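You operate a simulated robot arm through the tools that you are given. There is no shell and no other tool.

You are at the controls of a simulated robot arm. One attempt, no reset.

TASK
Vent the press tank, try the stroke button, then rack the green mount.
Fine: red lever to VENT and one press refused before a hand goes to the clamp; mount in the empty bracket, lever back at CLOSED; the other mounts stay. Hands unhurt; nothing dropped, spilt, damaged or left on. Set down upright: what you pick out.

Only the result counts: the job must be done as asked and must still hold three seconds after the hand-in. Knocking over, shifting, dropping, spilling or breaking anything else fails it.

THE ROBOT
A 7-joint arm with a two-finger parallel gripper, fixed in place. Base frame: the origin is on the floor under the middle of its stand, x ahead of it, y to its left, z up; the work surface is at about z = 85. Units: cm, rad, N and s.
It reaches about 137.2 cm from its shoulder. Its first joint turns from -2.601 to 2.601 rad. Payload 3.43 kg.
The TCP is the grasp point between the finger pads, 3 cm short of the fingertips. In the tool frame z runs along the fingers and y along their closing line. The gripper opens to 9.4 cm. The fingers are 2.8 cm wide and 1 cm thick; the gripper's body (5 by 9.6 cm) begins 5.5 cm behind the TCP.
Orientation is told as [roll, pitch, yaw] about the base's x, y, z axes, in that order, counted from this pose: with the fingers straight down and closing along the base's y, the tool's x points along the base's -x, its y along +y and its z along -z.

THE INTERFACE
- The arm moves only by the tool nudge_tool. Its argument "plan" is a list of rows, each a list of 7 numbers: the finger opening in cm, from 0 to 9.4, then the shift along the tool's x, y, z in units of 200 mm (1.0 is 200 mm), then the turn, a rotation vector about the tool's x, y, z in units of 45 degrees (1.0 is 45 degrees). In form: [[fingers, tx, ty, tz, ax, ay, az], ...]. A call has 1 to 20 rows; each row is the pose to reach, as a shift and turn from the pose commanded when the call began, along the tool's axes at that moment. A call with a number of a shift or a turn outside -1 to 1 is refused whole. Each row takes 0.2 s and may step no farther than 5 cm and 0.15 rad from the row before; otherwise, or with a gripper value out of range, the whole call is refused. Where a pose cannot be reached the arm comes as near as it can. A force on the tool above 90 N (or 10 N above the force at the start of the call, whichever is more), or a blocked arm, ends the call early, and 0.2 s more pass. Each finger travels about 4.5 cm/s and halts on what it meets, pressing with about 40 N; the grip force reading is that of the motor and also rises with nothing between the fingers. The clock runs only during rows and for 0.2 s after the last one: add rows that repeat a pose to give the fingers time. The reply holds the time, the measured pose of the TCP, the force on the tool along the base axes, the opening and the grip force, in the units named above and with some noise, with the torque about the TCP (base axes, N m) and any sound that the robot's microphone picked up.
- Cameras (640 x 400 px; columns grow to the right, rows downward): "scene" is fixed at [6.02, -50.28, 164.11]; the picture's right is [0.80, -0.60, 0.00], its down [-0.24, -0.32, -0.91] and it looks along [0.55, 0.73, -0.40] (base axes); focal length 313 px, centre (320, 200). "wrist" rides on the gripper at [7.6, 1.4, -10.2] in the tool frame; the picture's right is [-0.18, 0.98, 0.00], its down [-0.75, -0.14, -0.64] and it looks along [-0.63, -0.12, 0.77] (tool axes); focal length 243 px, centre (320, 200). There is no depth. A picture from a camera that has moved, and an enlarged one, comes with that camera's place and axes in the base frame and with its lens. The place of the scene camera against the robot may be out by one fixed shift of up to 1.8 cm in any direction.
- get_image(camera): a new picture of that camera. It takes no simulated time.
- close_up(camera, box): a new picture of the part [left, top, right, bottom] of that camera's present view, enlarged. It takes no simulated time.
- sign_off(): hands the job in; it is judged then, once.

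Nothing tells you positions but the pictures and the camera data. Unless the task says otherwise, let go and move clear before handing in.

The tools are called after "Call:" as name(argument=value, ...) on one line, values as JSON. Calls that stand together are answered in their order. nudge_tool: Moves the arm, as the interface text tells. Its arguments: {"type":"object","properties":{"plan":{"type":"array","items":{"type":"array","items":{"type":"number"}}}},"required":["plan"]} The other tools are called the same way: get_image (camera) takes a picture; close_up (camera, box) takes an enlarged picture of a part of a camera's view; sign_off () hands the job in.

At the start:

```text
time: 0.0
eef_pos: [69.37, 70.28, 117.66]
ee_rot: [-0.001, -0.001, 0.0]
ft_force: [0.0, 0.1, -0.4]
wrist_torque: [0.02, 0.0, 0.0]
grip_width: 9.44
finger_force: 0.1
```

scene: 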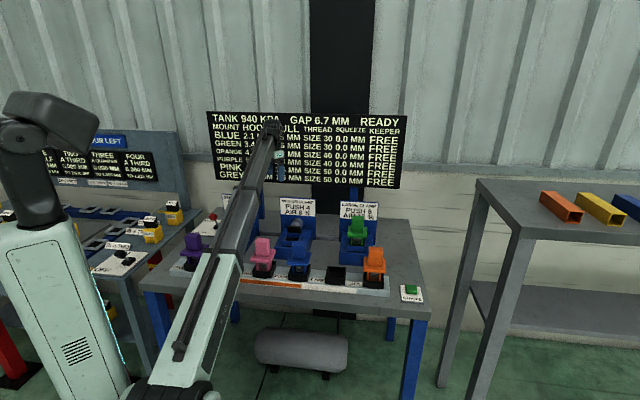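
wrist: 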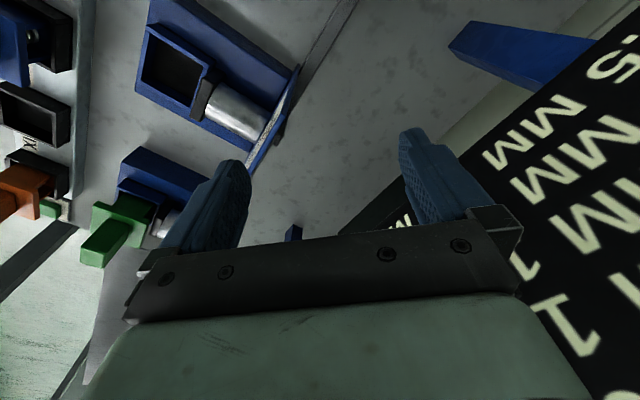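

I see a press bench with coloured mounts, a scoreboard, and a second bench to the left; the green mount seems to sit in a press station on the right (B). I'll look closer at each part before moving.

Call:
close_up(camera="scene", box=[200, 100, 420, 200])

Call:
close_up(camera="scene", box=[260, 190, 440, 310])

Call:
close_up(camera="scene", box=[140, 180, 320, 300])

Call:
close_up(camera="scene", box=[0, 120, 200, 290])

Call:
close_up(camera="wrist", box=[0, 0, 320, 270])

```text
2.91 times, centred on (310, 150) of scene
camera zoom: at [6.02, -50.28, 164.11], right [0.8, -0.6, 0.0], down [-0.24, -0.32, -0.91], along [0.55, 0.73, -0.4], focal length 910 px, centre (349, 346)
```

zoom: 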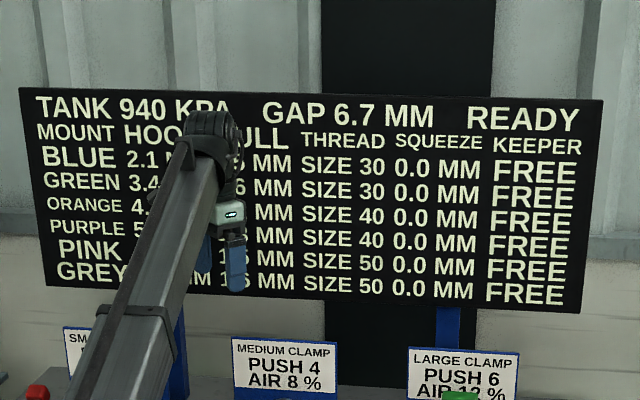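

```text
3.33 times, centred on (350, 250) of scene
camera zoom: at [6.02, -50.28, 164.11], right [0.8, -0.6, 0.0], down [-0.24, -0.32, -0.91], along [0.55, 0.73, -0.4], focal length 1043 px, centre (220, 33)
```

zoom: 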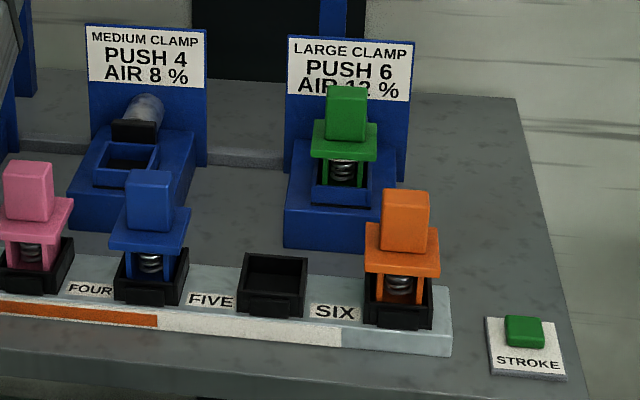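

```text
3.33 times, centred on (230, 240) of scene
camera zoom: at [6.02, -50.28, 164.11], right [0.8, -0.6, 0.0], down [-0.24, -0.32, -0.91], along [0.55, 0.73, -0.4], focal length 1043 px, centre (620, 67)
```

zoom: 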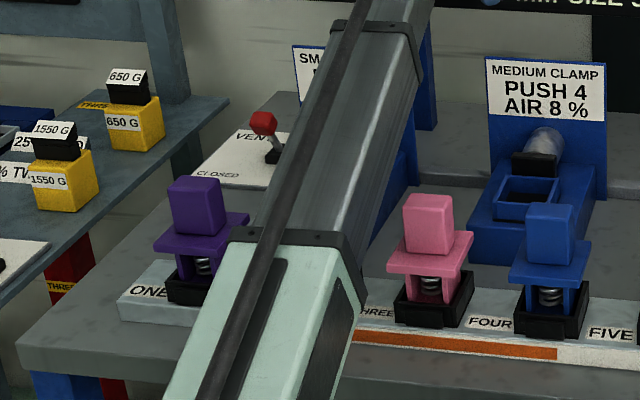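

```text
2.35 times, centred on (100, 205) of scene
camera zoom: at [6.02, -50.28, 164.11], right [0.8, -0.6, 0.0], down [-0.24, -0.32, -0.91], along [0.55, 0.73, -0.4], focal length 736 px, centre (838, 188)
```

zoom: 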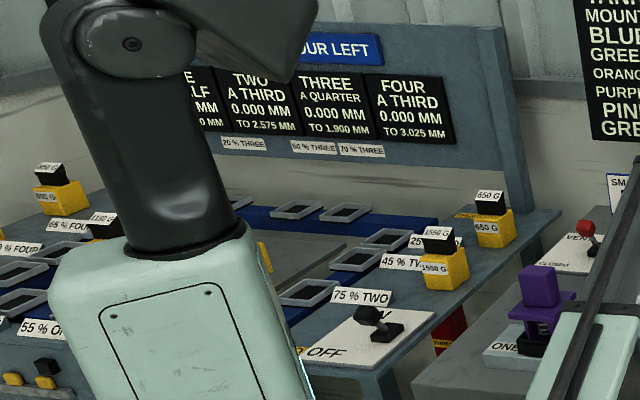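

```text
1.48 times, centred on (160, 135) of wrist
camera zoom: at [61.73, 71.72, 127.93], right [0.18, 0.98, 0.0], down [0.75, -0.14, 0.64], along [0.63, -0.12, -0.77], focal length 359 px, centre (557, 296)
```

zoom: 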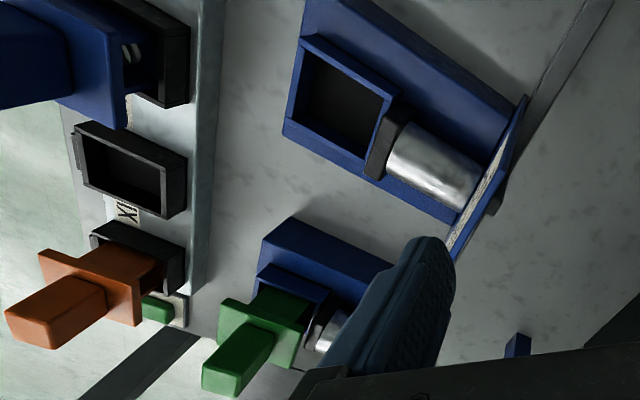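

The bench is turned about 45° to the base: rack from roughly (28,63) to (79,14), empty bracket near (70,24), green mount in the large clamp near (84,28), stroke button near (90,4), and red lever near (48,96). I'll draw the arm back over free air and turn the gripper 45° to square it with the bench, then look again.

Call:
nudge_tool(plan=[[9.4, 0.1333, -0.1333, -0.05, 0, 0, -0.1667], [9.4, 0.2667, -0.2667, -0.1, 0, 0, -0.3333], [9.4, 0.4, -0.4, -0.15, 0, 0, -0.5], [9.4, 0.5333, -0.5333, -0.2, 0, 0, -0.6667], [9.4, 0.6667, -0.6667, -0.25, 0, 0, -0.8333], [9.4, 0.8, -0.8, -0.3, 0, 0, -1.0]])

Call:
get_image(camera="scene")

Call:
get_image(camera="wrist")

```text
time: 1.4
eef_pos: [55.74, 56.6, 119.71]
ee_rot: [0.008, -0.063, 0.744]
ft_force: [1.0, 1.3, -1.5]
wrist_torque: [0.07, 0.09, 0.09]
grip_width: 9.43
finger_force: 0.1
out of reach, approached as far as the arm can: row 4, 5, 6
stopped in row 6: the force on the tool passed its limit at 97 N (the readings are from after the stop); the commanded pose is now the measured one
```

```text
taken
```

scene: 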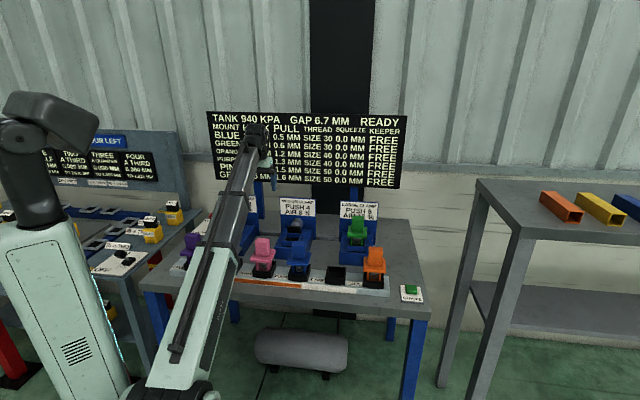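

```text
taken
camera wrist: at [48.53, 52.02, 129.37], right [-0.53, 0.85, 0.02], down [0.62, 0.38, 0.69], along [0.58, 0.38, -0.73], focal length 243 px, centre (320, 200)
```

wrist: 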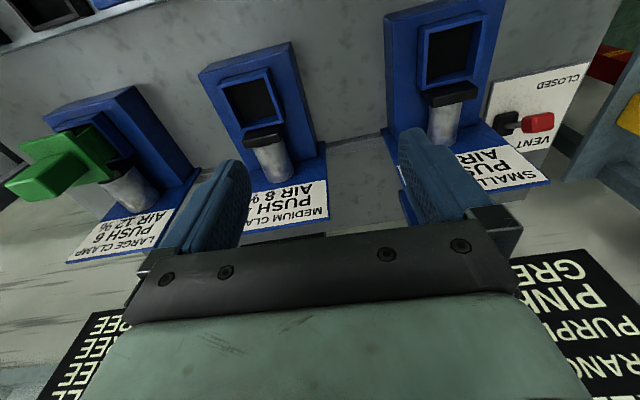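

The gripper is now turned close to 45° and the wrist view shows all three clamps and the lever, though the arm couldn't fold back any further. I'll read the board and details closely.

Call:
close_up(camera="scene", box=[200, 100, 420, 200])

Call:
close_up(camera="wrist", box=[0, 60, 220, 270])

Call:
close_up(camera="wrist", box=[440, 40, 640, 220])

Call:
close_up(camera="scene", box=[150, 190, 250, 270])

Call:
close_up(camera="scene", box=[320, 190, 440, 310])

```text
2.91 times, centred on (310, 150) of scene
camera zoom: at [6.02, -50.28, 164.11], right [0.8, -0.6, 0.0], down [-0.24, -0.32, -0.91], along [0.55, 0.73, -0.4], focal length 910 px, centre (349, 346)
```

zoom: 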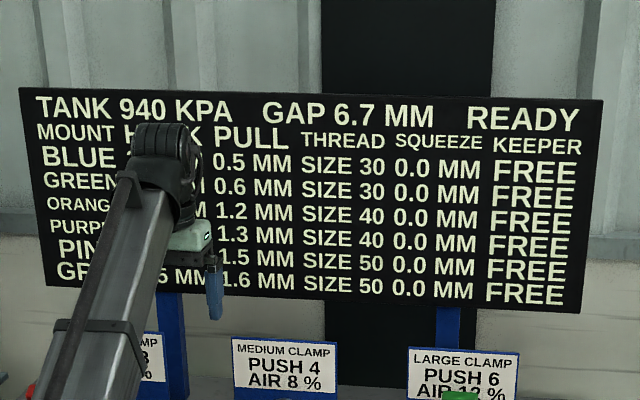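

```text
1.90 times, centred on (110, 165) of wrist
camera zoom: at [48.53, 52.02, 129.37], right [-0.53, 0.85, 0.02], down [0.62, 0.38, 0.69], along [0.58, 0.38, -0.73], focal length 462 px, centre (720, 267)
```

zoom: 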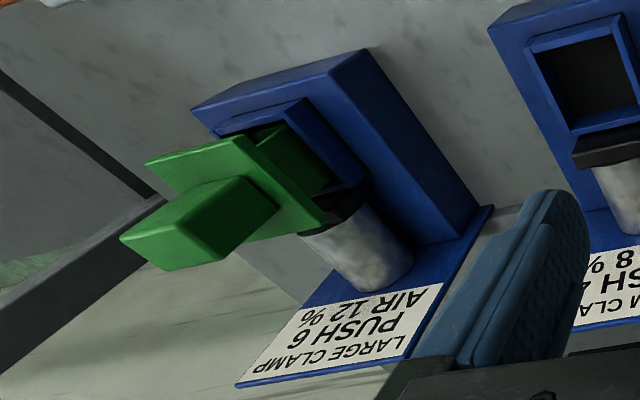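

```text
2.22 times, centred on (540, 130) of wrist
camera zoom: at [48.53, 52.02, 129.37], right [-0.53, 0.85, 0.02], down [0.62, 0.38, 0.69], along [0.58, 0.38, -0.73], focal length 539 px, centre (-169, 356)
```

zoom: 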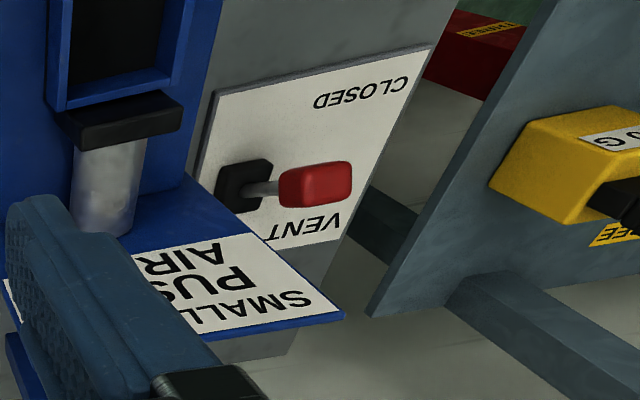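

```text
5.00 times, centred on (200, 230) of scene
camera zoom: at [6.02, -50.28, 164.11], right [0.8, -0.6, 0.0], down [-0.24, -0.32, -0.91], along [0.55, 0.73, -0.4], focal length 1565 px, centre (920, 50)
```

zoom: 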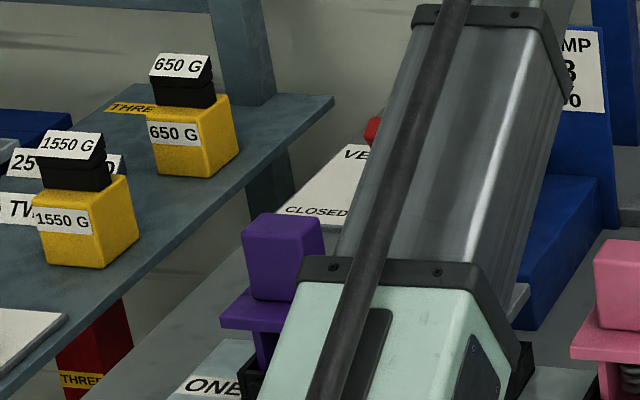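

```text
3.33 times, centred on (380, 250) of scene
camera zoom: at [6.02, -50.28, 164.11], right [0.8, -0.6, 0.0], down [-0.24, -0.32, -0.91], along [0.55, 0.73, -0.4], focal length 1043 px, centre (120, 33)
```

zoom: 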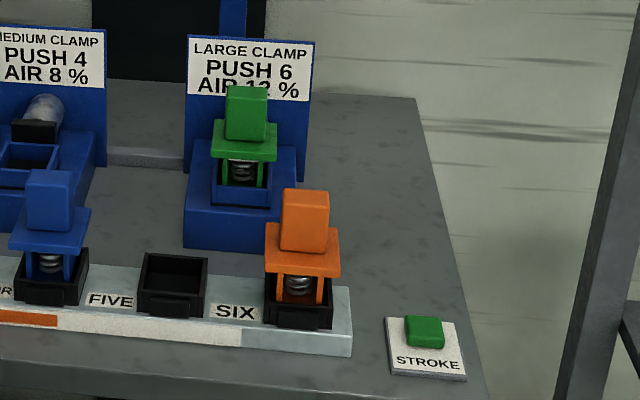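

The board reads TANK 940 KPA / READY, and the green keeper is FREE. From the two views, the lever pivot is near (48,94,87) with its knob near (45,91,94), leaning to CLOSED. I'll move sideways towards it at height, staying over the top of the signs (about z 110).

Call:
nudge_tool(plan=[[9.4, -0.05, 0.16, 0, 0, 0, -0.01], [9.4, -0.1, 0.32, 0, 0, 0, -0.02], [9.4, -0.15, 0.48, 0, 0, 0, -0.03], [9.4, -0.2, 0.64, 0, 0, 0, -0.04], [9.4, -0.25, 0.8, 0, 0, 0, -0.05], [9.4, -0.3, 0.95, 0, 0, 0, -0.052]])

Call:
get_image(camera="scene")

Call:
get_image(camera="wrist")

```text
time: 2.8
eef_pos: [47.1, 74.63, 120.13]
ee_rot: [0.004, -0.063, 0.784]
ft_force: [-0.2, 0.4, -0.4]
wrist_torque: [0.0, -0.01, -0.01]
grip_width: 9.43
finger_force: 0.0
```

```text
taken
```

scene: 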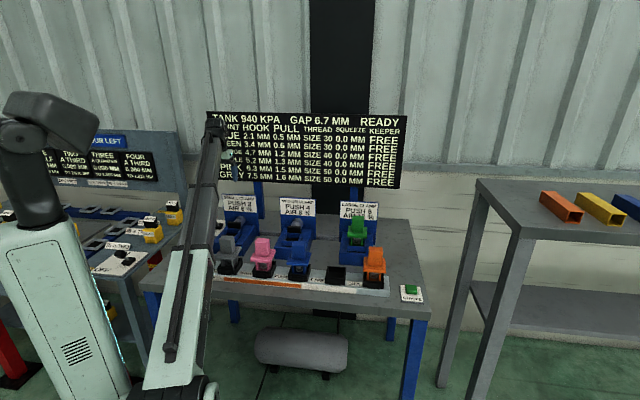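

```text
taken
camera wrist: at [40.19, 69.91, 129.8], right [-0.56, 0.82, 0.02], down [0.61, 0.4, 0.69], along [0.56, 0.4, -0.73], focal length 243 px, centre (320, 200)
```

wrist: 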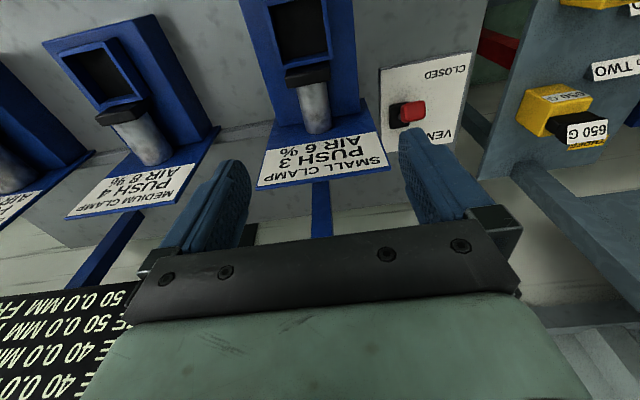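

The knob triangulates again to about (44.8, 90.7, 94). I'll take a close look at the lever before descending.

Call:
close_up(camera="wrist", box=[360, 40, 480, 160])

Call:
close_up(camera="scene", box=[200, 100, 420, 200])

Call:
close_up(camera="scene", box=[180, 190, 280, 290])

```text
3.33 times, centred on (420, 100) of wrist
camera zoom: at [40.19, 69.91, 129.8], right [-0.56, 0.82, 0.02], down [0.61, 0.4, 0.69], along [0.56, 0.4, -0.73], focal length 809 px, centre (-13, 533)
```

zoom: 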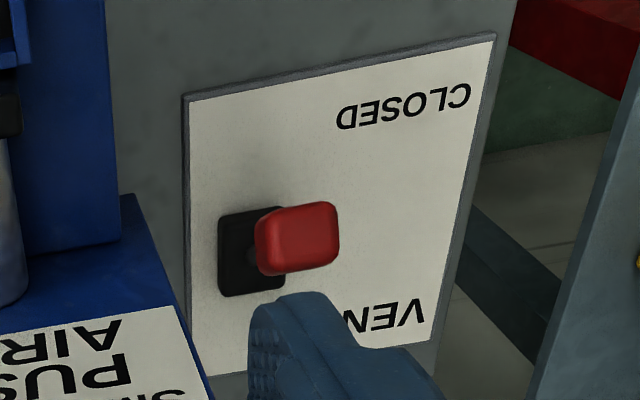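

```text
2.91 times, centred on (310, 150) of scene
camera zoom: at [6.02, -50.28, 164.11], right [0.8, -0.6, 0.0], down [-0.24, -0.32, -0.91], along [0.55, 0.73, -0.4], focal length 910 px, centre (349, 346)
```

zoom: 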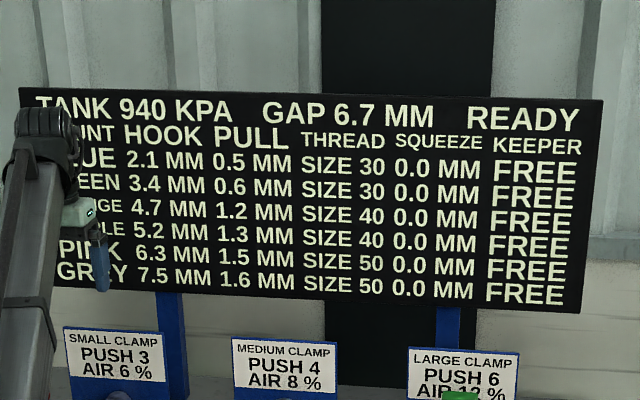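

```text
4.00 times, centred on (230, 240) of scene
camera zoom: at [6.02, -50.28, 164.11], right [0.8, -0.6, 0.0], down [-0.24, -0.32, -0.91], along [0.55, 0.73, -0.4], focal length 1252 px, centre (680, 40)
```

zoom: 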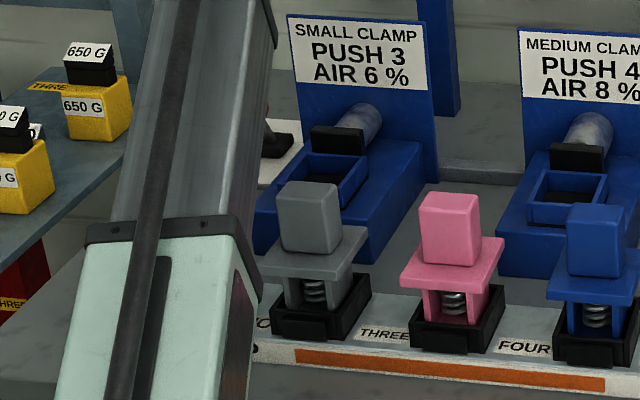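

Knob sits at s≈-32.6 sideways and n≈96 forward of the base in bench axes, with the sign corner about 10 cm to its side. I'll slide sideways at height with a slight forward tilt, then come down to hover just above the knob.

Call:
nudge_tool(plan=[[8, -0.04, 0.164, 0.002, 0, -0.08, 0], [7.5, -0.08, 0.328, 0.004, 0, -0.16, 0], [7, -0.12, 0.492, 0.006, 0, -0.24, 0], [7, -0.15, 0.655, 0.01, 0, -0.306, 0], [7, -0.18, 0.655, 0.18, 0, -0.306, 0], [7, -0.21, 0.655, 0.35, 0, -0.306, 0], [7, -0.235, 0.655, 0.52, 0, -0.306, 0], [7, -0.2615, 0.655, 0.68, 0, -0.306, 0]])

Call:
get_image(camera="scene")

Call:
get_image(camera="wrist")

```text
time: 4.6
eef_pos: [42.27, 88.37, 106.93]
ee_rot: [0.007, -0.303, 0.783]
ft_force: [0.1, -0.6, 0.2]
wrist_torque: [0.01, 0.02, 0.0]
grip_width: 6.99
finger_force: 0.0
```

```text
taken
```

scene: 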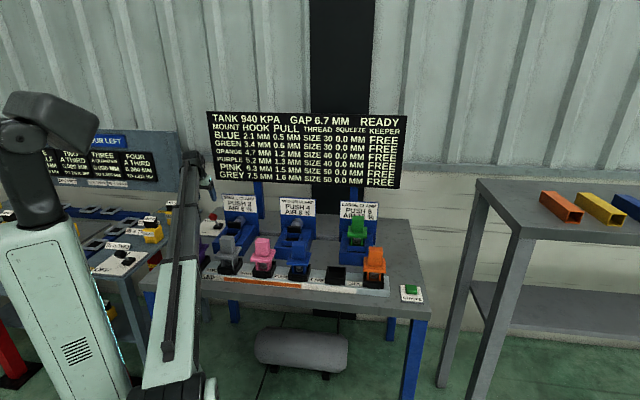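

```text
taken
camera wrist: at [33.78, 82.07, 114.54], right [-0.57, 0.82, 0.06], down [0.48, 0.27, 0.84], along [0.67, 0.51, -0.54], focal length 243 px, centre (320, 200)
```

wrist: 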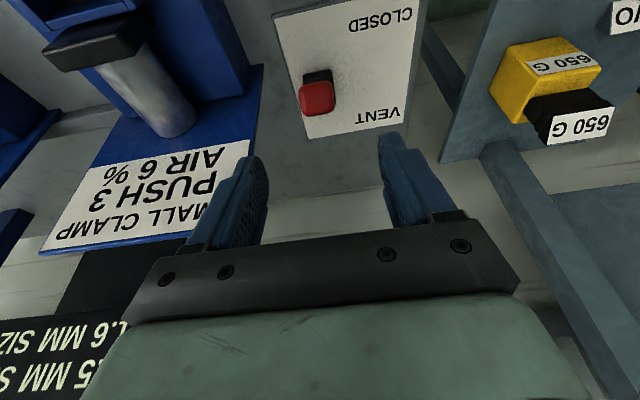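

The lever knob triangulates at (44.75, 91.0, 93.8) and the gripper is in line with it. I'll go straight down along the fingers so they straddle the knob.

Call:
nudge_tool(plan=[[7, 0.003, 0.001, 0.13, 0, 0, 0], [7, 0.006, 0.002, 0.26, 0, 0, 0], [7, 0.009, 0.003, 0.39, 0, 0, 0], [7, 0.012, 0.004, 0.52, 0, 0, 0], [7, 0.016, 0.005, 0.65, 0, 0, 0]])

Call:
get_image(camera="wrist")

Call:
close_up(camera="scene", box=[150, 150, 270, 270])

```text
time: 5.8
eef_pos: [44.59, 91.08, 94.62]
ee_rot: [0.003, -0.304, 0.783]
ft_force: [-0.6, 0.1, 0.7]
wrist_torque: [0.02, -0.01, 0.0]
grip_width: 6.99
finger_force: 0.1
```

```text
taken
camera wrist: at [36.23, 84.87, 102.1], right [-0.57, 0.82, 0.06], down [0.48, 0.27, 0.84], along [0.67, 0.51, -0.54], focal length 243 px, centre (320, 200)
```

wrist: 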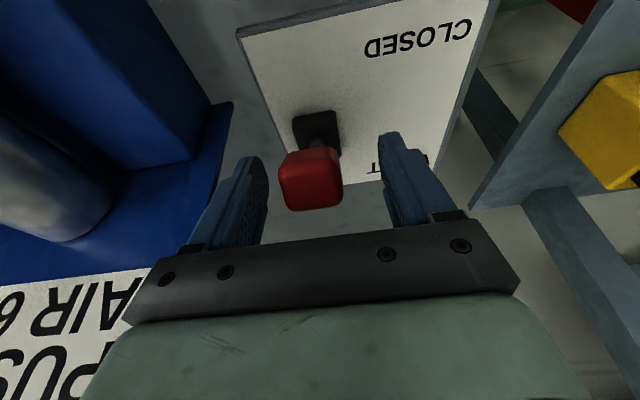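

```text
3.33 times, centred on (210, 210) of scene
camera zoom: at [6.02, -50.28, 164.11], right [0.8, -0.6, 0.0], down [-0.24, -0.32, -0.91], along [0.55, 0.73, -0.4], focal length 1043 px, centre (687, 167)
```

zoom: 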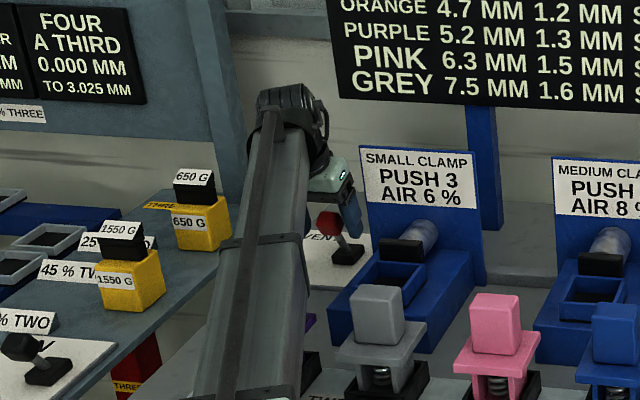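

The knob is centred between the fingers. I'll close on it now.

Call:
nudge_tool(plan=[[4, 0, 0, 0, 0, 0, 0], [2, 0, 0, 0, 0, 0, 0], [2, 0, 0, 0, 0, 0, 0], [2, 0, 0, 0, 0, 0, 0]])

Call:
get_image(camera="wrist")

```text
time: 6.8
eef_pos: [44.88, 90.91, 94.66]
ee_rot: [0.001, -0.301, 0.781]
ft_force: [21.7, -22.8, -4.6]
wrist_torque: [-0.1, 0.18, 0.13]
grip_width: 3.6
finger_force: 45.1
```

```text
taken
camera wrist: at [36.47, 84.66, 102.12], right [-0.57, 0.82, 0.05], down [0.47, 0.27, 0.84], along [0.67, 0.5, -0.54], focal length 243 px, centre (320, 200)
```

wrist: 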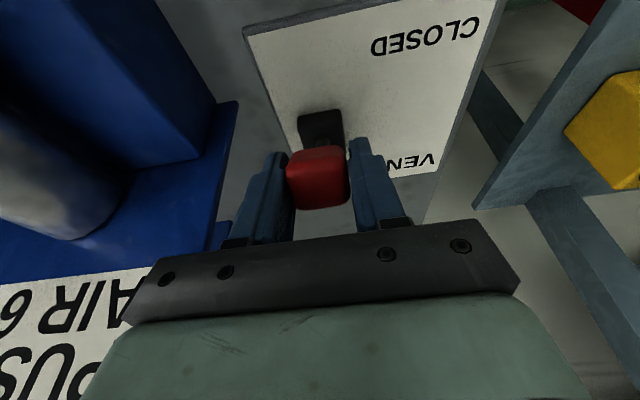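

I have the knob gripped (3.6 cm wide) with only a mild side load. I'll swing it along its arc towards VENT, first to about mid-travel.

Call:
nudge_tool(plan=[[2, 0, -0.012, 0, 0, 0, 0], [2, -0.0354, -0.012, -0.0026, 0, 0, 0], [2, -0.0703, -0.012, -0.0021, 0, 0, 0], [2, -0.1053, -0.012, 0.0015, 0, 0, 0], [2, -0.1399, -0.012, 0.0081, 0, 0, 0], [2, -0.1736, -0.012, 0.0176, 0, 0, 0]])

Call:
get_image(camera="wrist")

Call:
close_up(camera="scene", box=[170, 100, 420, 260])

```text
time: 8.2
eef_pos: [46.95, 92.9, 95.35]
ee_rot: [0.006, -0.304, 0.784]
ft_force: [-7.5, -19.1, 29.8]
wrist_torque: [-0.89, 0.7, 0.01]
grip_width: 3.61
finger_force: 44.3
```

```text
taken
camera wrist: at [38.6, 86.66, 102.9], right [-0.57, 0.82, 0.06], down [0.48, 0.27, 0.84], along [0.67, 0.51, -0.54], focal length 243 px, centre (320, 200)
```

wrist: 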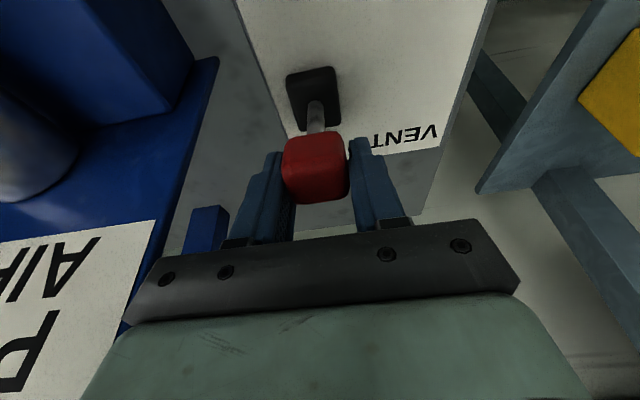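

```text
2.50 times, centred on (295, 180) of scene
camera zoom: at [6.02, -50.28, 164.11], right [0.8, -0.6, 0.0], down [-0.24, -0.32, -0.91], along [0.55, 0.73, -0.4], focal length 782 px, centre (382, 250)
```

zoom: 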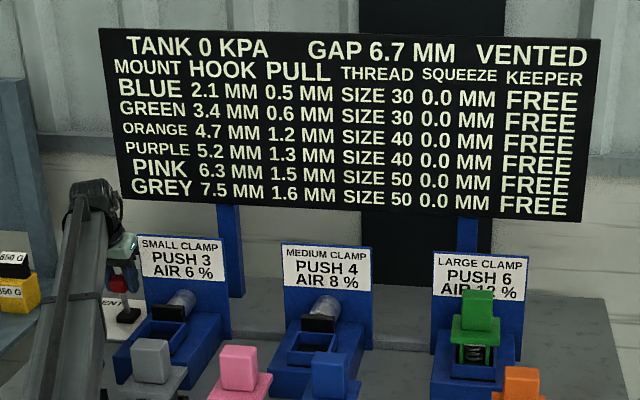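

The board already shows TANK 0 KPA / VENTED with the lever past centre. I'll carry the lever on to the full VENT end.

Call:
nudge_tool(plan=[[2, -0.0334, 0, 0.0104, 0, 0, 0], [2, -0.066, 0, 0.0232, 0, 0, 0], [2, -0.097, 0, 0.0381, 0, 0, 0], [2, -0.126, 0, 0.0577, 0, 0, 0]])

Call:
get_image(camera="wrist")

Call:
close_up(camera="scene", box=[150, 170, 270, 270])

```text
time: 9.2
eef_pos: [48.97, 94.92, 94.95]
ee_rot: [0.005, -0.303, 0.786]
ft_force: [-8.6, -6.5, 25.3]
wrist_torque: [-1.02, 0.78, -0.07]
grip_width: 3.6
finger_force: 45.0
```

```text
taken
camera wrist: at [40.52, 88.59, 102.4], right [-0.57, 0.82, 0.06], down [0.48, 0.27, 0.84], along [0.67, 0.51, -0.54], focal length 243 px, centre (320, 200)
```

wrist: 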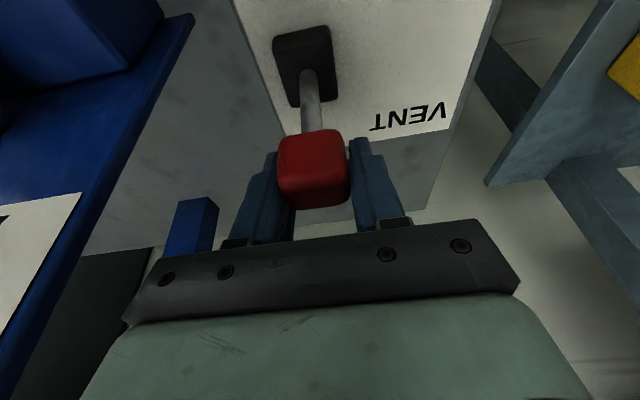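

```text
4.00 times, centred on (210, 220) of scene
camera zoom: at [6.02, -50.28, 164.11], right [0.8, -0.6, 0.0], down [-0.24, -0.32, -0.91], along [0.55, 0.73, -0.4], focal length 1252 px, centre (760, 120)
```

zoom: 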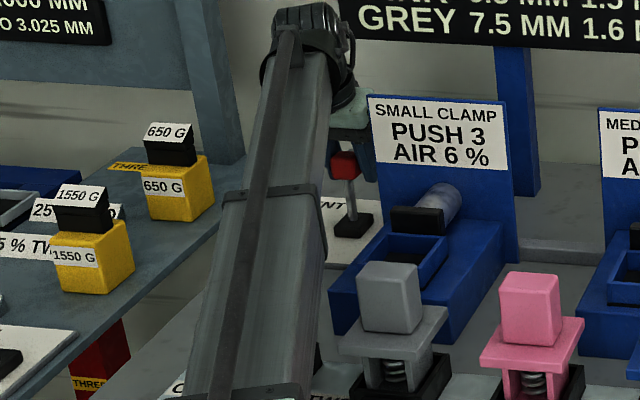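

The lever is roughly 18° past upright towards VENT. I'll push the last part of the travel until it meets its stop.

Call:
nudge_tool(plan=[[2, -0.029, 0, 0.0143, 0, 0, 0], [2, -0.0537, 0, 0.0377, 0, 0, 0], [2, -0.0707, 0, 0.0587, 0, 0, 0]])

Call:
get_image(camera="wrist")

Call:
close_up(camera="scene", box=[170, 100, 420, 260])

```text
time: 10.0
eef_pos: [50.12, 96.05, 94.29]
ee_rot: [0.008, -0.307, 0.786]
ft_force: [-13.1, 3.2, 26.6]
wrist_torque: [-1.29, 0.77, -0.3]
grip_width: 3.59
finger_force: 44.9
```

```text
taken
camera wrist: at [41.77, 89.82, 101.72], right [-0.57, 0.82, 0.06], down [0.48, 0.27, 0.84], along [0.67, 0.51, -0.54], focal length 243 px, centre (320, 200)
```

wrist: 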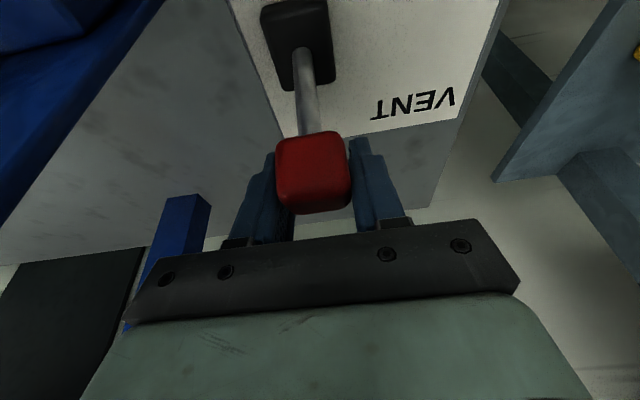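

```text
2.50 times, centred on (295, 180) of scene
camera zoom: at [6.02, -50.28, 164.11], right [0.8, -0.6, 0.0], down [-0.24, -0.32, -0.91], along [0.55, 0.73, -0.4], focal length 782 px, centre (382, 250)
```

zoom: 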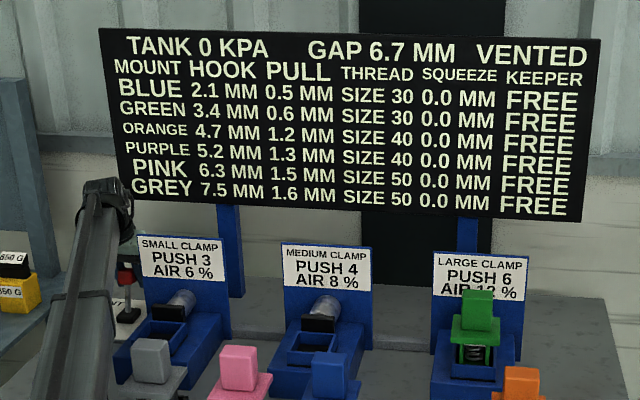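

The board says VENTED with 0 KPA and the lever is about 29° over. I'll press a touch further just to confirm it is at its end.

Call:
nudge_tool(plan=[[2, -0.015, 0, 0.012, 0, 0, 0], [2, -0.025, 0, 0.024, 0, 0, 0], [2, -0.025, 0, 0.024, 0, 0, 0]])

Call:
get_image(camera="wrist")

```text
time: 10.8
eef_pos: [50.67, 96.66, 93.92]
ee_rot: [0.005, -0.303, 0.782]
ft_force: [-12.2, 6.6, 26.7]
wrist_torque: [-1.27, 0.71, -0.35]
grip_width: 3.57
finger_force: 44.9
```

```text
taken
camera wrist: at [42.21, 90.3, 101.35], right [-0.57, 0.82, 0.06], down [0.47, 0.27, 0.84], along [0.67, 0.51, -0.54], focal length 243 px, centre (320, 200)
```

wrist: 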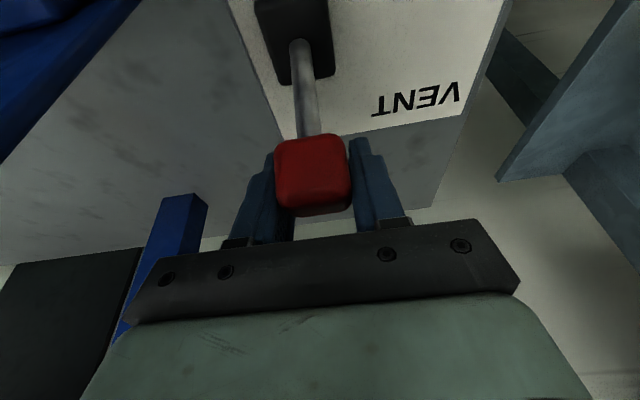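

Still no stop, just light resistance. One more small step along the arc.

Call:
nudge_tool(plan=[[2, -0.0146, 0, 0.0203, 0, 0, 0], [2, -0.0275, 0, 0.041, 0, 0, 0], [2, -0.0275, 0, 0.041, 0, 0, 0]])

Call:
get_image(camera="wrist")

Call:
close_up(camera="scene", box=[150, 170, 270, 270])

```text
time: 11.6
eef_pos: [51.17, 97.09, 93.13]
ee_rot: [0.005, -0.304, 0.784]
ft_force: [-6.6, 9.7, 30.9]
wrist_torque: [-1.36, 0.64, -0.38]
grip_width: 3.56
finger_force: 45.1
```

```text
taken
camera wrist: at [42.75, 90.84, 100.67], right [-0.57, 0.82, 0.06], down [0.47, 0.27, 0.84], along [0.67, 0.51, -0.54], focal length 243 px, centre (320, 200)
```

wrist: 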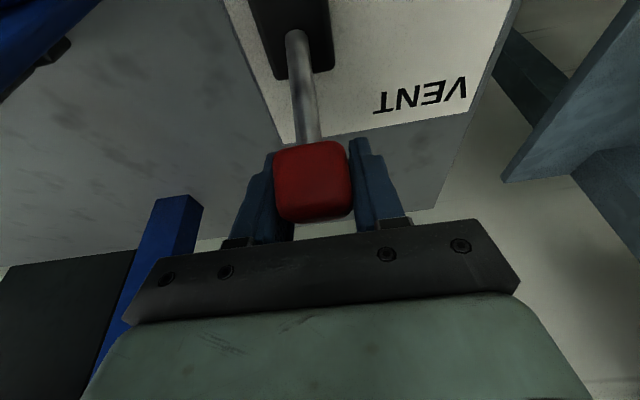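

```text
4.00 times, centred on (210, 220) of scene
camera zoom: at [6.02, -50.28, 164.11], right [0.8, -0.6, 0.0], down [-0.24, -0.32, -0.91], along [0.55, 0.73, -0.4], focal length 1252 px, centre (760, 120)
```

zoom: 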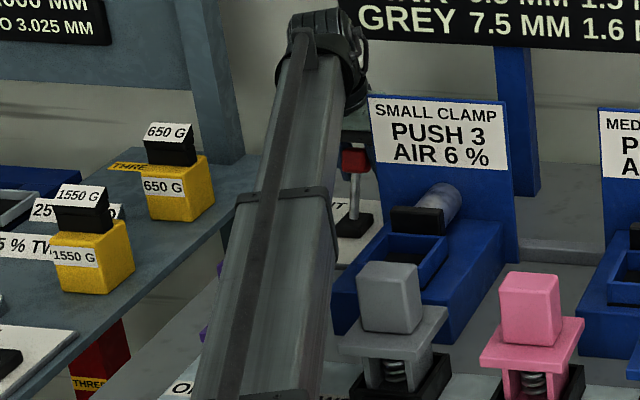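

The lever is firmly over at VENT and the board shows VENTED at 0 KPA. I'll open the fingers, back off along the tool axis, and check the lever stays.

Call:
nudge_tool(plan=[[5, 0, 0, 0, 0, 0, 0], [7, 0, 0, 0, 0, 0, 0], [7.5, 0, 0, 0, 0, 0, 0], [7.5, 0, 0, -0.1, 0, 0, 0], [7.5, 0, 0, -0.25, 0, 0, 0], [7.5, 0, 0, -0.4, 0, 0, 0], [7.5, 0, 0, -0.55, 0, 0, 0], [7.5, 0, 0, -0.7, 0, 0, 0]])

Call:
get_image(camera="wrist")

Call:
get_image(camera="scene")

```text
time: 13.4
eef_pos: [48.61, 93.99, 106.49]
ee_rot: [0.004, -0.303, 0.784]
ft_force: [0.2, -0.3, 0.4]
wrist_torque: [-0.01, 0.0, -0.02]
grip_width: 7.51
finger_force: 0.1
```

```text
taken
camera wrist: at [40.09, 87.73, 114.01], right [-0.57, 0.82, 0.06], down [0.48, 0.27, 0.84], along [0.67, 0.51, -0.55], focal length 243 px, centre (320, 200)
```

wrist: 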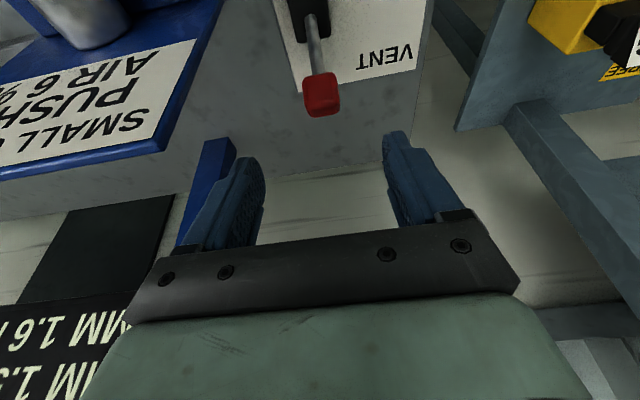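

```text
taken
```

scene: 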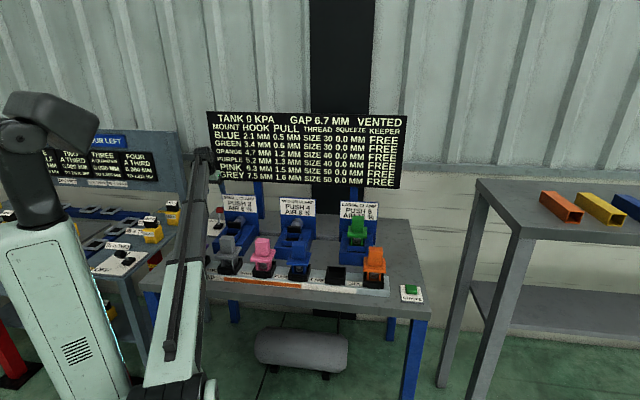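

The lever holds at VENT. Now I'll rise clear, straighten the tool and travel across the bench above the signs towards the stroke button.

Call:
nudge_tool(plan=[[7.5, 0.011, 0, -0.174, 0, 0, 0], [7.5, 0.022, 0, -0.348, 0, 0, 0], [7.5, 0.034, 0, -0.522, 0, 0, 0], [7.5, 0.045, 0, -0.695, 0, 0, 0], [6, 0.082, -0.19, -0.712, 0, 0.077, 0], [5, 0.118, -0.38, -0.728, 0, 0.154, 0], [4, 0.155, -0.57, -0.745, 0, 0.231, 0], [3, 0.192, -0.76, -0.762, 0, 0.308, 0], [2, 0.228, -0.95, -0.778, 0, 0.386, 0]])

Call:
get_image(camera="scene")

```text
time: 15.4
eef_pos: [55.47, 74.37, 120.12]
ee_rot: [0.006, 0.002, 0.786]
ft_force: [-0.9, 0.1, -0.4]
wrist_torque: [0.0, -0.03, -0.02]
grip_width: 2.0
finger_force: 0.0
```

```text
taken
```

scene: 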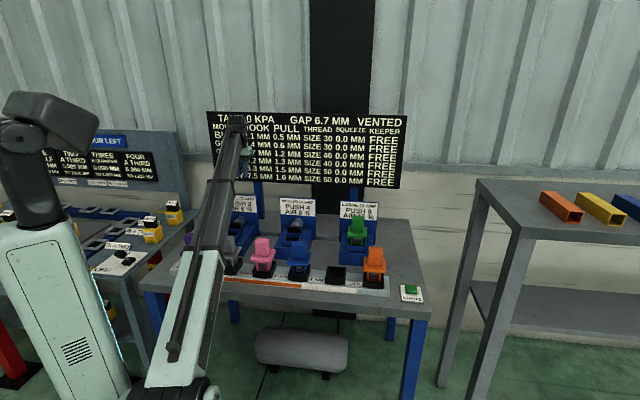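

Call:
nudge_tool(plan=[[0, 0.04, -0.2, 0, 0, 0, 0], [0, 0.08, -0.4, 0, 0, 0, 0], [0, 0.12, -0.6, 0, 0, 0, 0], [0, 0.16, -0.8, 0, 0, 0, 0], [0, 0.2, -1.0, 0, 0, 0, 0]])

Call:
nudge_tool(plan=[[0, 0.05, -0.2, 0, 0, 0, 0], [0, 0.1, -0.4, 0, 0, 0, 0], [0, 0.15, -0.6, 0, 0, 0, 0], [0, 0.2, -0.8, 0, 0, 0, 0], [0, 0.25, -1.0, 0, 0, 0, 0]])

Call:
get_image(camera="scene")

Call:
get_image(camera="wrist")

```text
time: 16.5
eef_pos: [64.8, 60.82, 119.91]
ee_rot: [0.005, -0.014, 0.778]
ft_force: [9.7, -0.2, -11.4]
wrist_torque: [0.68, 0.45, 0.52]
grip_width: 0.0
finger_force: 32.3
stopped in row 5: the force on the tool passed its limit at 91 N (the readings are from after the stop); the commanded pose is now the measured one
```

```text
time: 17.2
eef_pos: [70.6, 51.89, 119.82]
ee_rot: [0.003, -0.024, 0.768]
ft_force: [9.8, -0.7, -14.8]
wrist_torque: [0.7, 0.2, 0.48]
grip_width: 0.0
finger_force: 33.2
stopped in row 3: the force on the tool passed its limit at 93 N (the readings are from after the stop); the commanded pose is now the measured one
```

```text
taken
```

scene: 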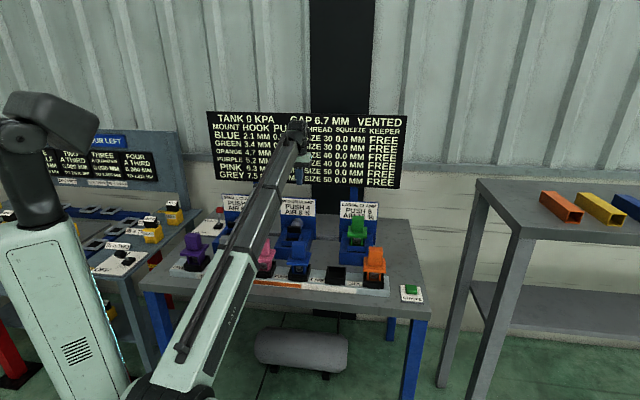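

```text
taken
camera wrist: at [63.86, 47.44, 129.81], right [-0.55, 0.84, 0.01], down [0.63, 0.41, 0.66], along [0.55, 0.37, -0.75], focal length 243 px, centre (320, 200)
```

wrist: 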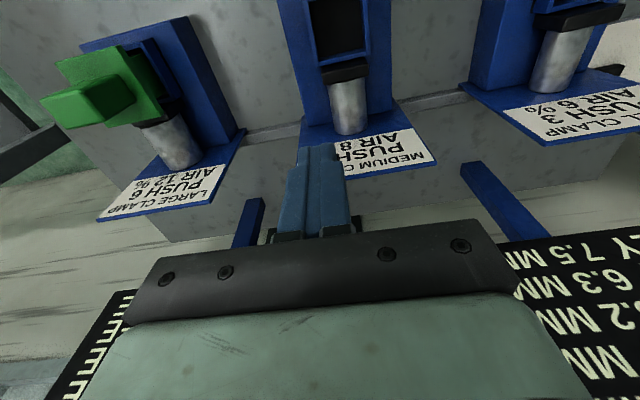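

The two calls stopped early on force though nothing visible is near the fingers. I'll hold still for a moment to see whether a real force remains, and look closely around the arm.

Call:
nudge_tool(plan=[[1, 0, 0, 0, 0, 0, 0], [1, 0, 0, 0, 0, 0, 0]])

Call:
close_up(camera="scene", box=[130, 100, 330, 400])

Call:
close_up(camera="scene", box=[240, 90, 360, 210])

```text
time: 17.8
eef_pos: [70.65, 51.84, 119.82]
ee_rot: [0.004, -0.025, 0.763]
ft_force: [11.8, 3.1, -23.5]
wrist_torque: [0.52, -0.25, 0.21]
grip_width: 1.0
finger_force: 0.1
```

```text
1.33 times, centred on (230, 250) of scene
camera zoom: at [6.02, -50.28, 164.11], right [0.8, -0.6, 0.0], down [-0.24, -0.32, -0.91], along [0.55, 0.73, -0.4], focal length 417 px, centre (440, 133)
```

zoom: 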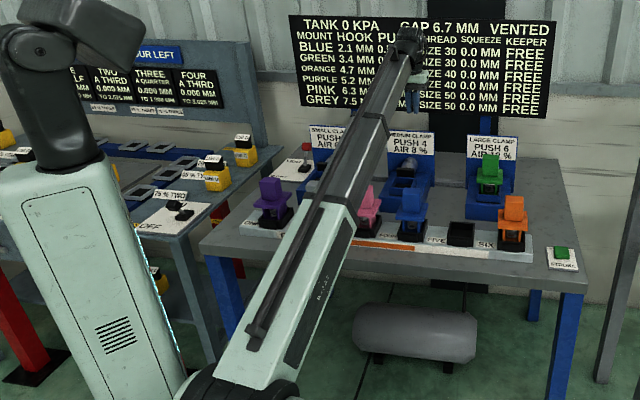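

```text
3.33 times, centred on (300, 150) of scene
camera zoom: at [6.02, -50.28, 164.11], right [0.8, -0.6, 0.0], down [-0.24, -0.32, -0.91], along [0.55, 0.73, -0.4], focal length 1043 px, centre (387, 367)
```

zoom: 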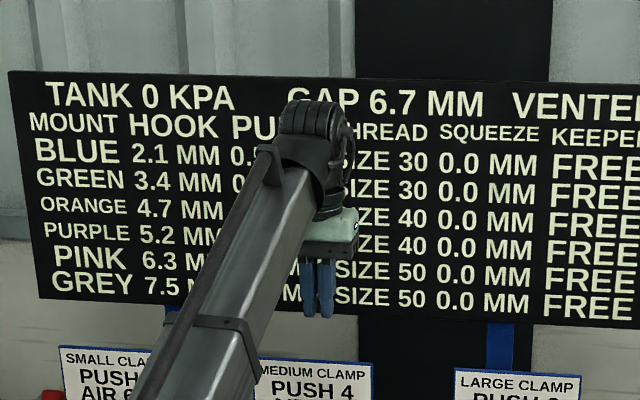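

There is a steady ~26 N load with nothing near the fingers: the raised forearm is evidently crowding the gripper body when the hand hangs vertical this high and close in. I'll tilt the fingers forward to open that angle and check that the load vanishes.

Call:
nudge_tool(plan=[[1, 0, 0, 0, 0, -0.12, 0], [1, 0, 0, 0, 0, -0.24, -0.01], [1, 0, 0, 0, 0, -0.35, -0.02]])

```text
time: 18.6
eef_pos: [70.56, 51.64, 119.91]
ee_rot: [0.002, -0.298, 0.781]
ft_force: [-0.9, 0.0, 0.0]
wrist_torque: [0.01, 0.04, 0.02]
grip_width: 1.0
finger_force: 0.1
```

That cleared it, so I'll keep the forward tilt when travelling high. Continuing towards the button side.

Call:
nudge_tool(plan=[[1, 0.032, -0.158, -0.01, 0, 0, 0], [1, 0.064, -0.317, -0.02, 0, 0, 0], [1, 0.096, -0.475, -0.03, 0, 0, 0], [1, 0.127, -0.633, -0.04, 0, 0, 0], [1, 0.159, -0.792, -0.049, 0, 0, 0], [1, 0.191, -0.95, -0.059, 0, 0, 0]])

Call:
get_image(camera="wrist")

Call:
get_image(camera="scene")

```text
time: 20.0
eef_pos: [81.19, 35.7, 119.86]
ee_rot: [0.0, -0.298, 0.779]
ft_force: [0.2, 0.8, 0.2]
wrist_torque: [0.01, -0.02, -0.02]
grip_width: 1.01
finger_force: 0.0
```

```text
taken
camera wrist: at [72.66, 29.55, 127.43], right [-0.57, 0.82, 0.06], down [0.48, 0.27, 0.83], along [0.67, 0.5, -0.55], focal length 243 px, centre (320, 200)
```

wrist: 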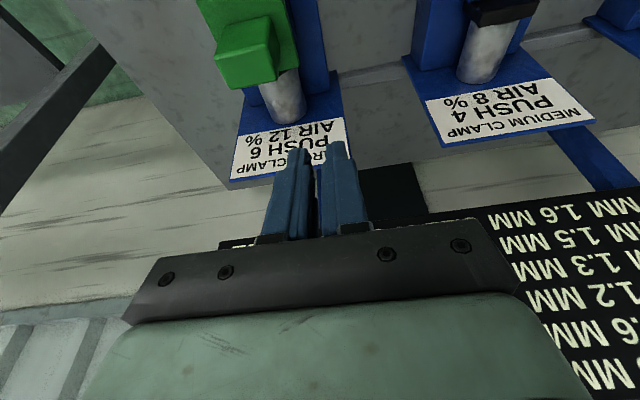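

```text
taken
```

scene: 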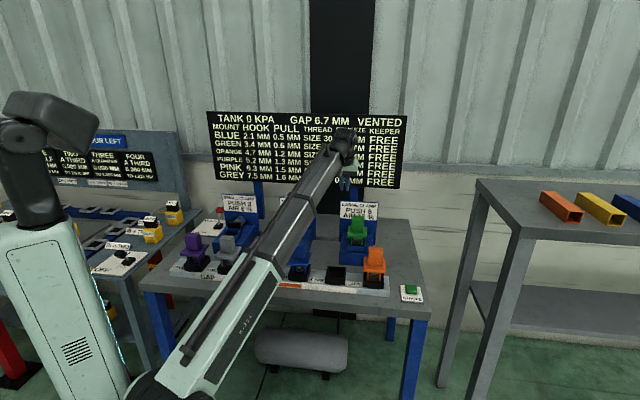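

I'm above the large clamp at a good height; I'll swing out and back to a spot above the stroke button.

Call:
nudge_tool(plan=[[1, 0.092, -0.139, -0.028, 0, 0, 0], [1, 0.184, -0.279, -0.057, 0, 0, 0], [1, 0.276, -0.418, -0.085, 0, 0, 0], [1, 0.369, -0.557, -0.113, 0, 0, 0], [1, 0.461, -0.696, -0.141, 0, 0, 0], [1, 0.553, -0.836, -0.17, 0, 0, 0], [1, 0.645, -0.975, -0.198, 0, 0, 0]])

Call:
get_image(camera="wrist")

Call:
get_image(camera="scene")

```text
time: 21.6
eef_pos: [85.25, 11.75, 119.91]
ee_rot: [0.002, -0.298, 0.779]
ft_force: [0.0, 0.0, -0.3]
wrist_torque: [0.03, -0.03, -0.03]
grip_width: 1.03
finger_force: 0.2
```

```text
taken
camera wrist: at [76.94, 5.7, 127.51], right [-0.57, 0.82, 0.06], down [0.48, 0.27, 0.83], along [0.67, 0.5, -0.55], focal length 243 px, centre (320, 200)
```

wrist: 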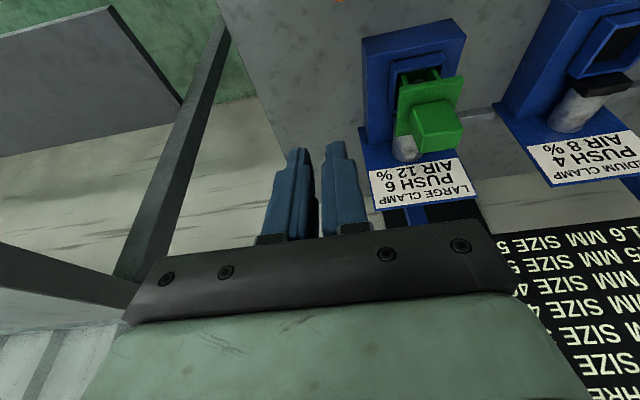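

```text
taken
```

scene: 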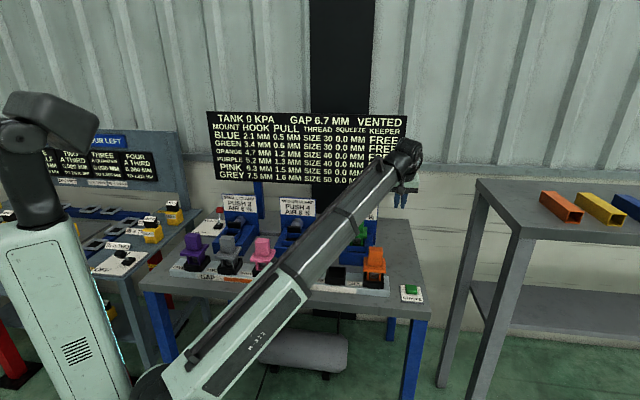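

I need to see the button with the wrist camera to place it precisely. I'll move over towards it, lower a bit and straighten the hand partly.

Call:
nudge_tool(plan=[[1, 0.065, -0.1, 0.085, 0, 0.06, 0], [1, 0.13, -0.2, 0.169, 0, 0.12, 0], [1, 0.196, -0.3, 0.254, 0, 0.19, 0], [1, 0.261, -0.4, 0.338, 0, 0.255, 0]])

Call:
get_image(camera="wrist")

Call:
get_image(camera="scene")

```text
time: 22.6
eef_pos: [88.97, 3.93, 112.01]
ee_rot: [0.002, -0.098, 0.78]
ft_force: [-0.6, -0.1, 0.8]
wrist_torque: [-0.02, 0.01, -0.01]
grip_width: 1.0
finger_force: 0.0
```

```text
taken
camera wrist: at [81.69, -0.97, 121.45], right [-0.56, 0.83, 0.02], down [0.59, 0.38, 0.71], along [0.58, 0.41, -0.7], focal length 243 px, centre (320, 200)
```

wrist: 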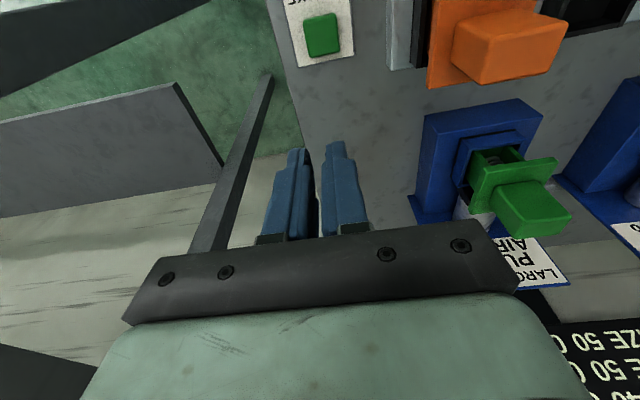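

```text
taken
```

scene: 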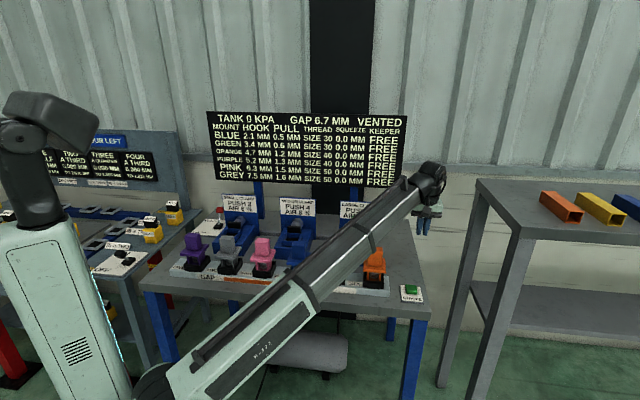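

The button is at about (86.6, 3.5, 87.5), so the scene camera reads about 3 cm too far in x there. I'll line up over it with fingers closed and descend to just above.

Call:
nudge_tool(plan=[[0.5, 0.037, 0.013, 0.167, 0, 0.025, 0], [0, 0.073, 0.026, 0.334, 0, 0.05, 0], [0, 0.11, 0.039, 0.502, 0, 0.075, 0], [0, 0.146, 0.052, 0.669, 0, 0.1, 0], [0, 0.183, 0.065, 0.816, 0, 0.125, 0]])

Call:
get_image(camera="wrist")

Call:
close_up(camera="scene", box=[350, 190, 470, 310])

```text
time: 23.8
eef_pos: [86.43, 3.71, 95.15]
ee_rot: [0.001, 0.0, 0.782]
ft_force: [-0.2, 0.2, 0.7]
wrist_torque: [0.01, 0.02, -0.02]
grip_width: 0.0
finger_force: 32.9
```

```text
taken
camera wrist: at [79.95, -0.49, 105.52], right [-0.56, 0.83, 0.0], down [0.64, 0.43, 0.64], along [0.53, 0.36, -0.77], focal length 243 px, centre (320, 200)
```

wrist: 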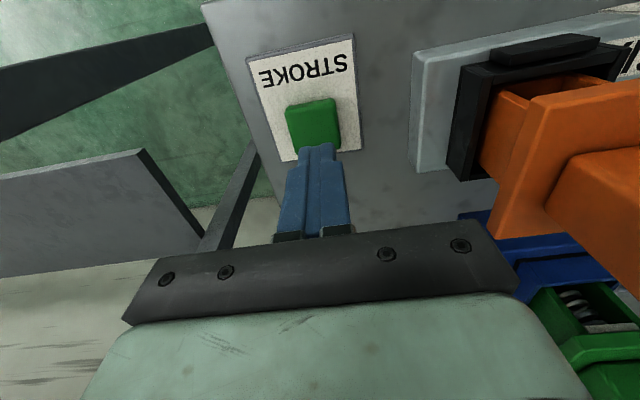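

```text
3.33 times, centred on (410, 250) of scene
camera zoom: at [6.02, -50.28, 164.11], right [0.8, -0.6, 0.0], down [-0.24, -0.32, -0.91], along [0.55, 0.73, -0.4], focal length 1043 px, centre (20, 33)
```

zoom: 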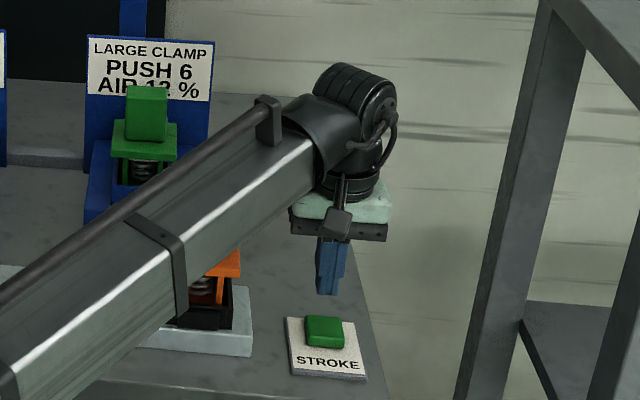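

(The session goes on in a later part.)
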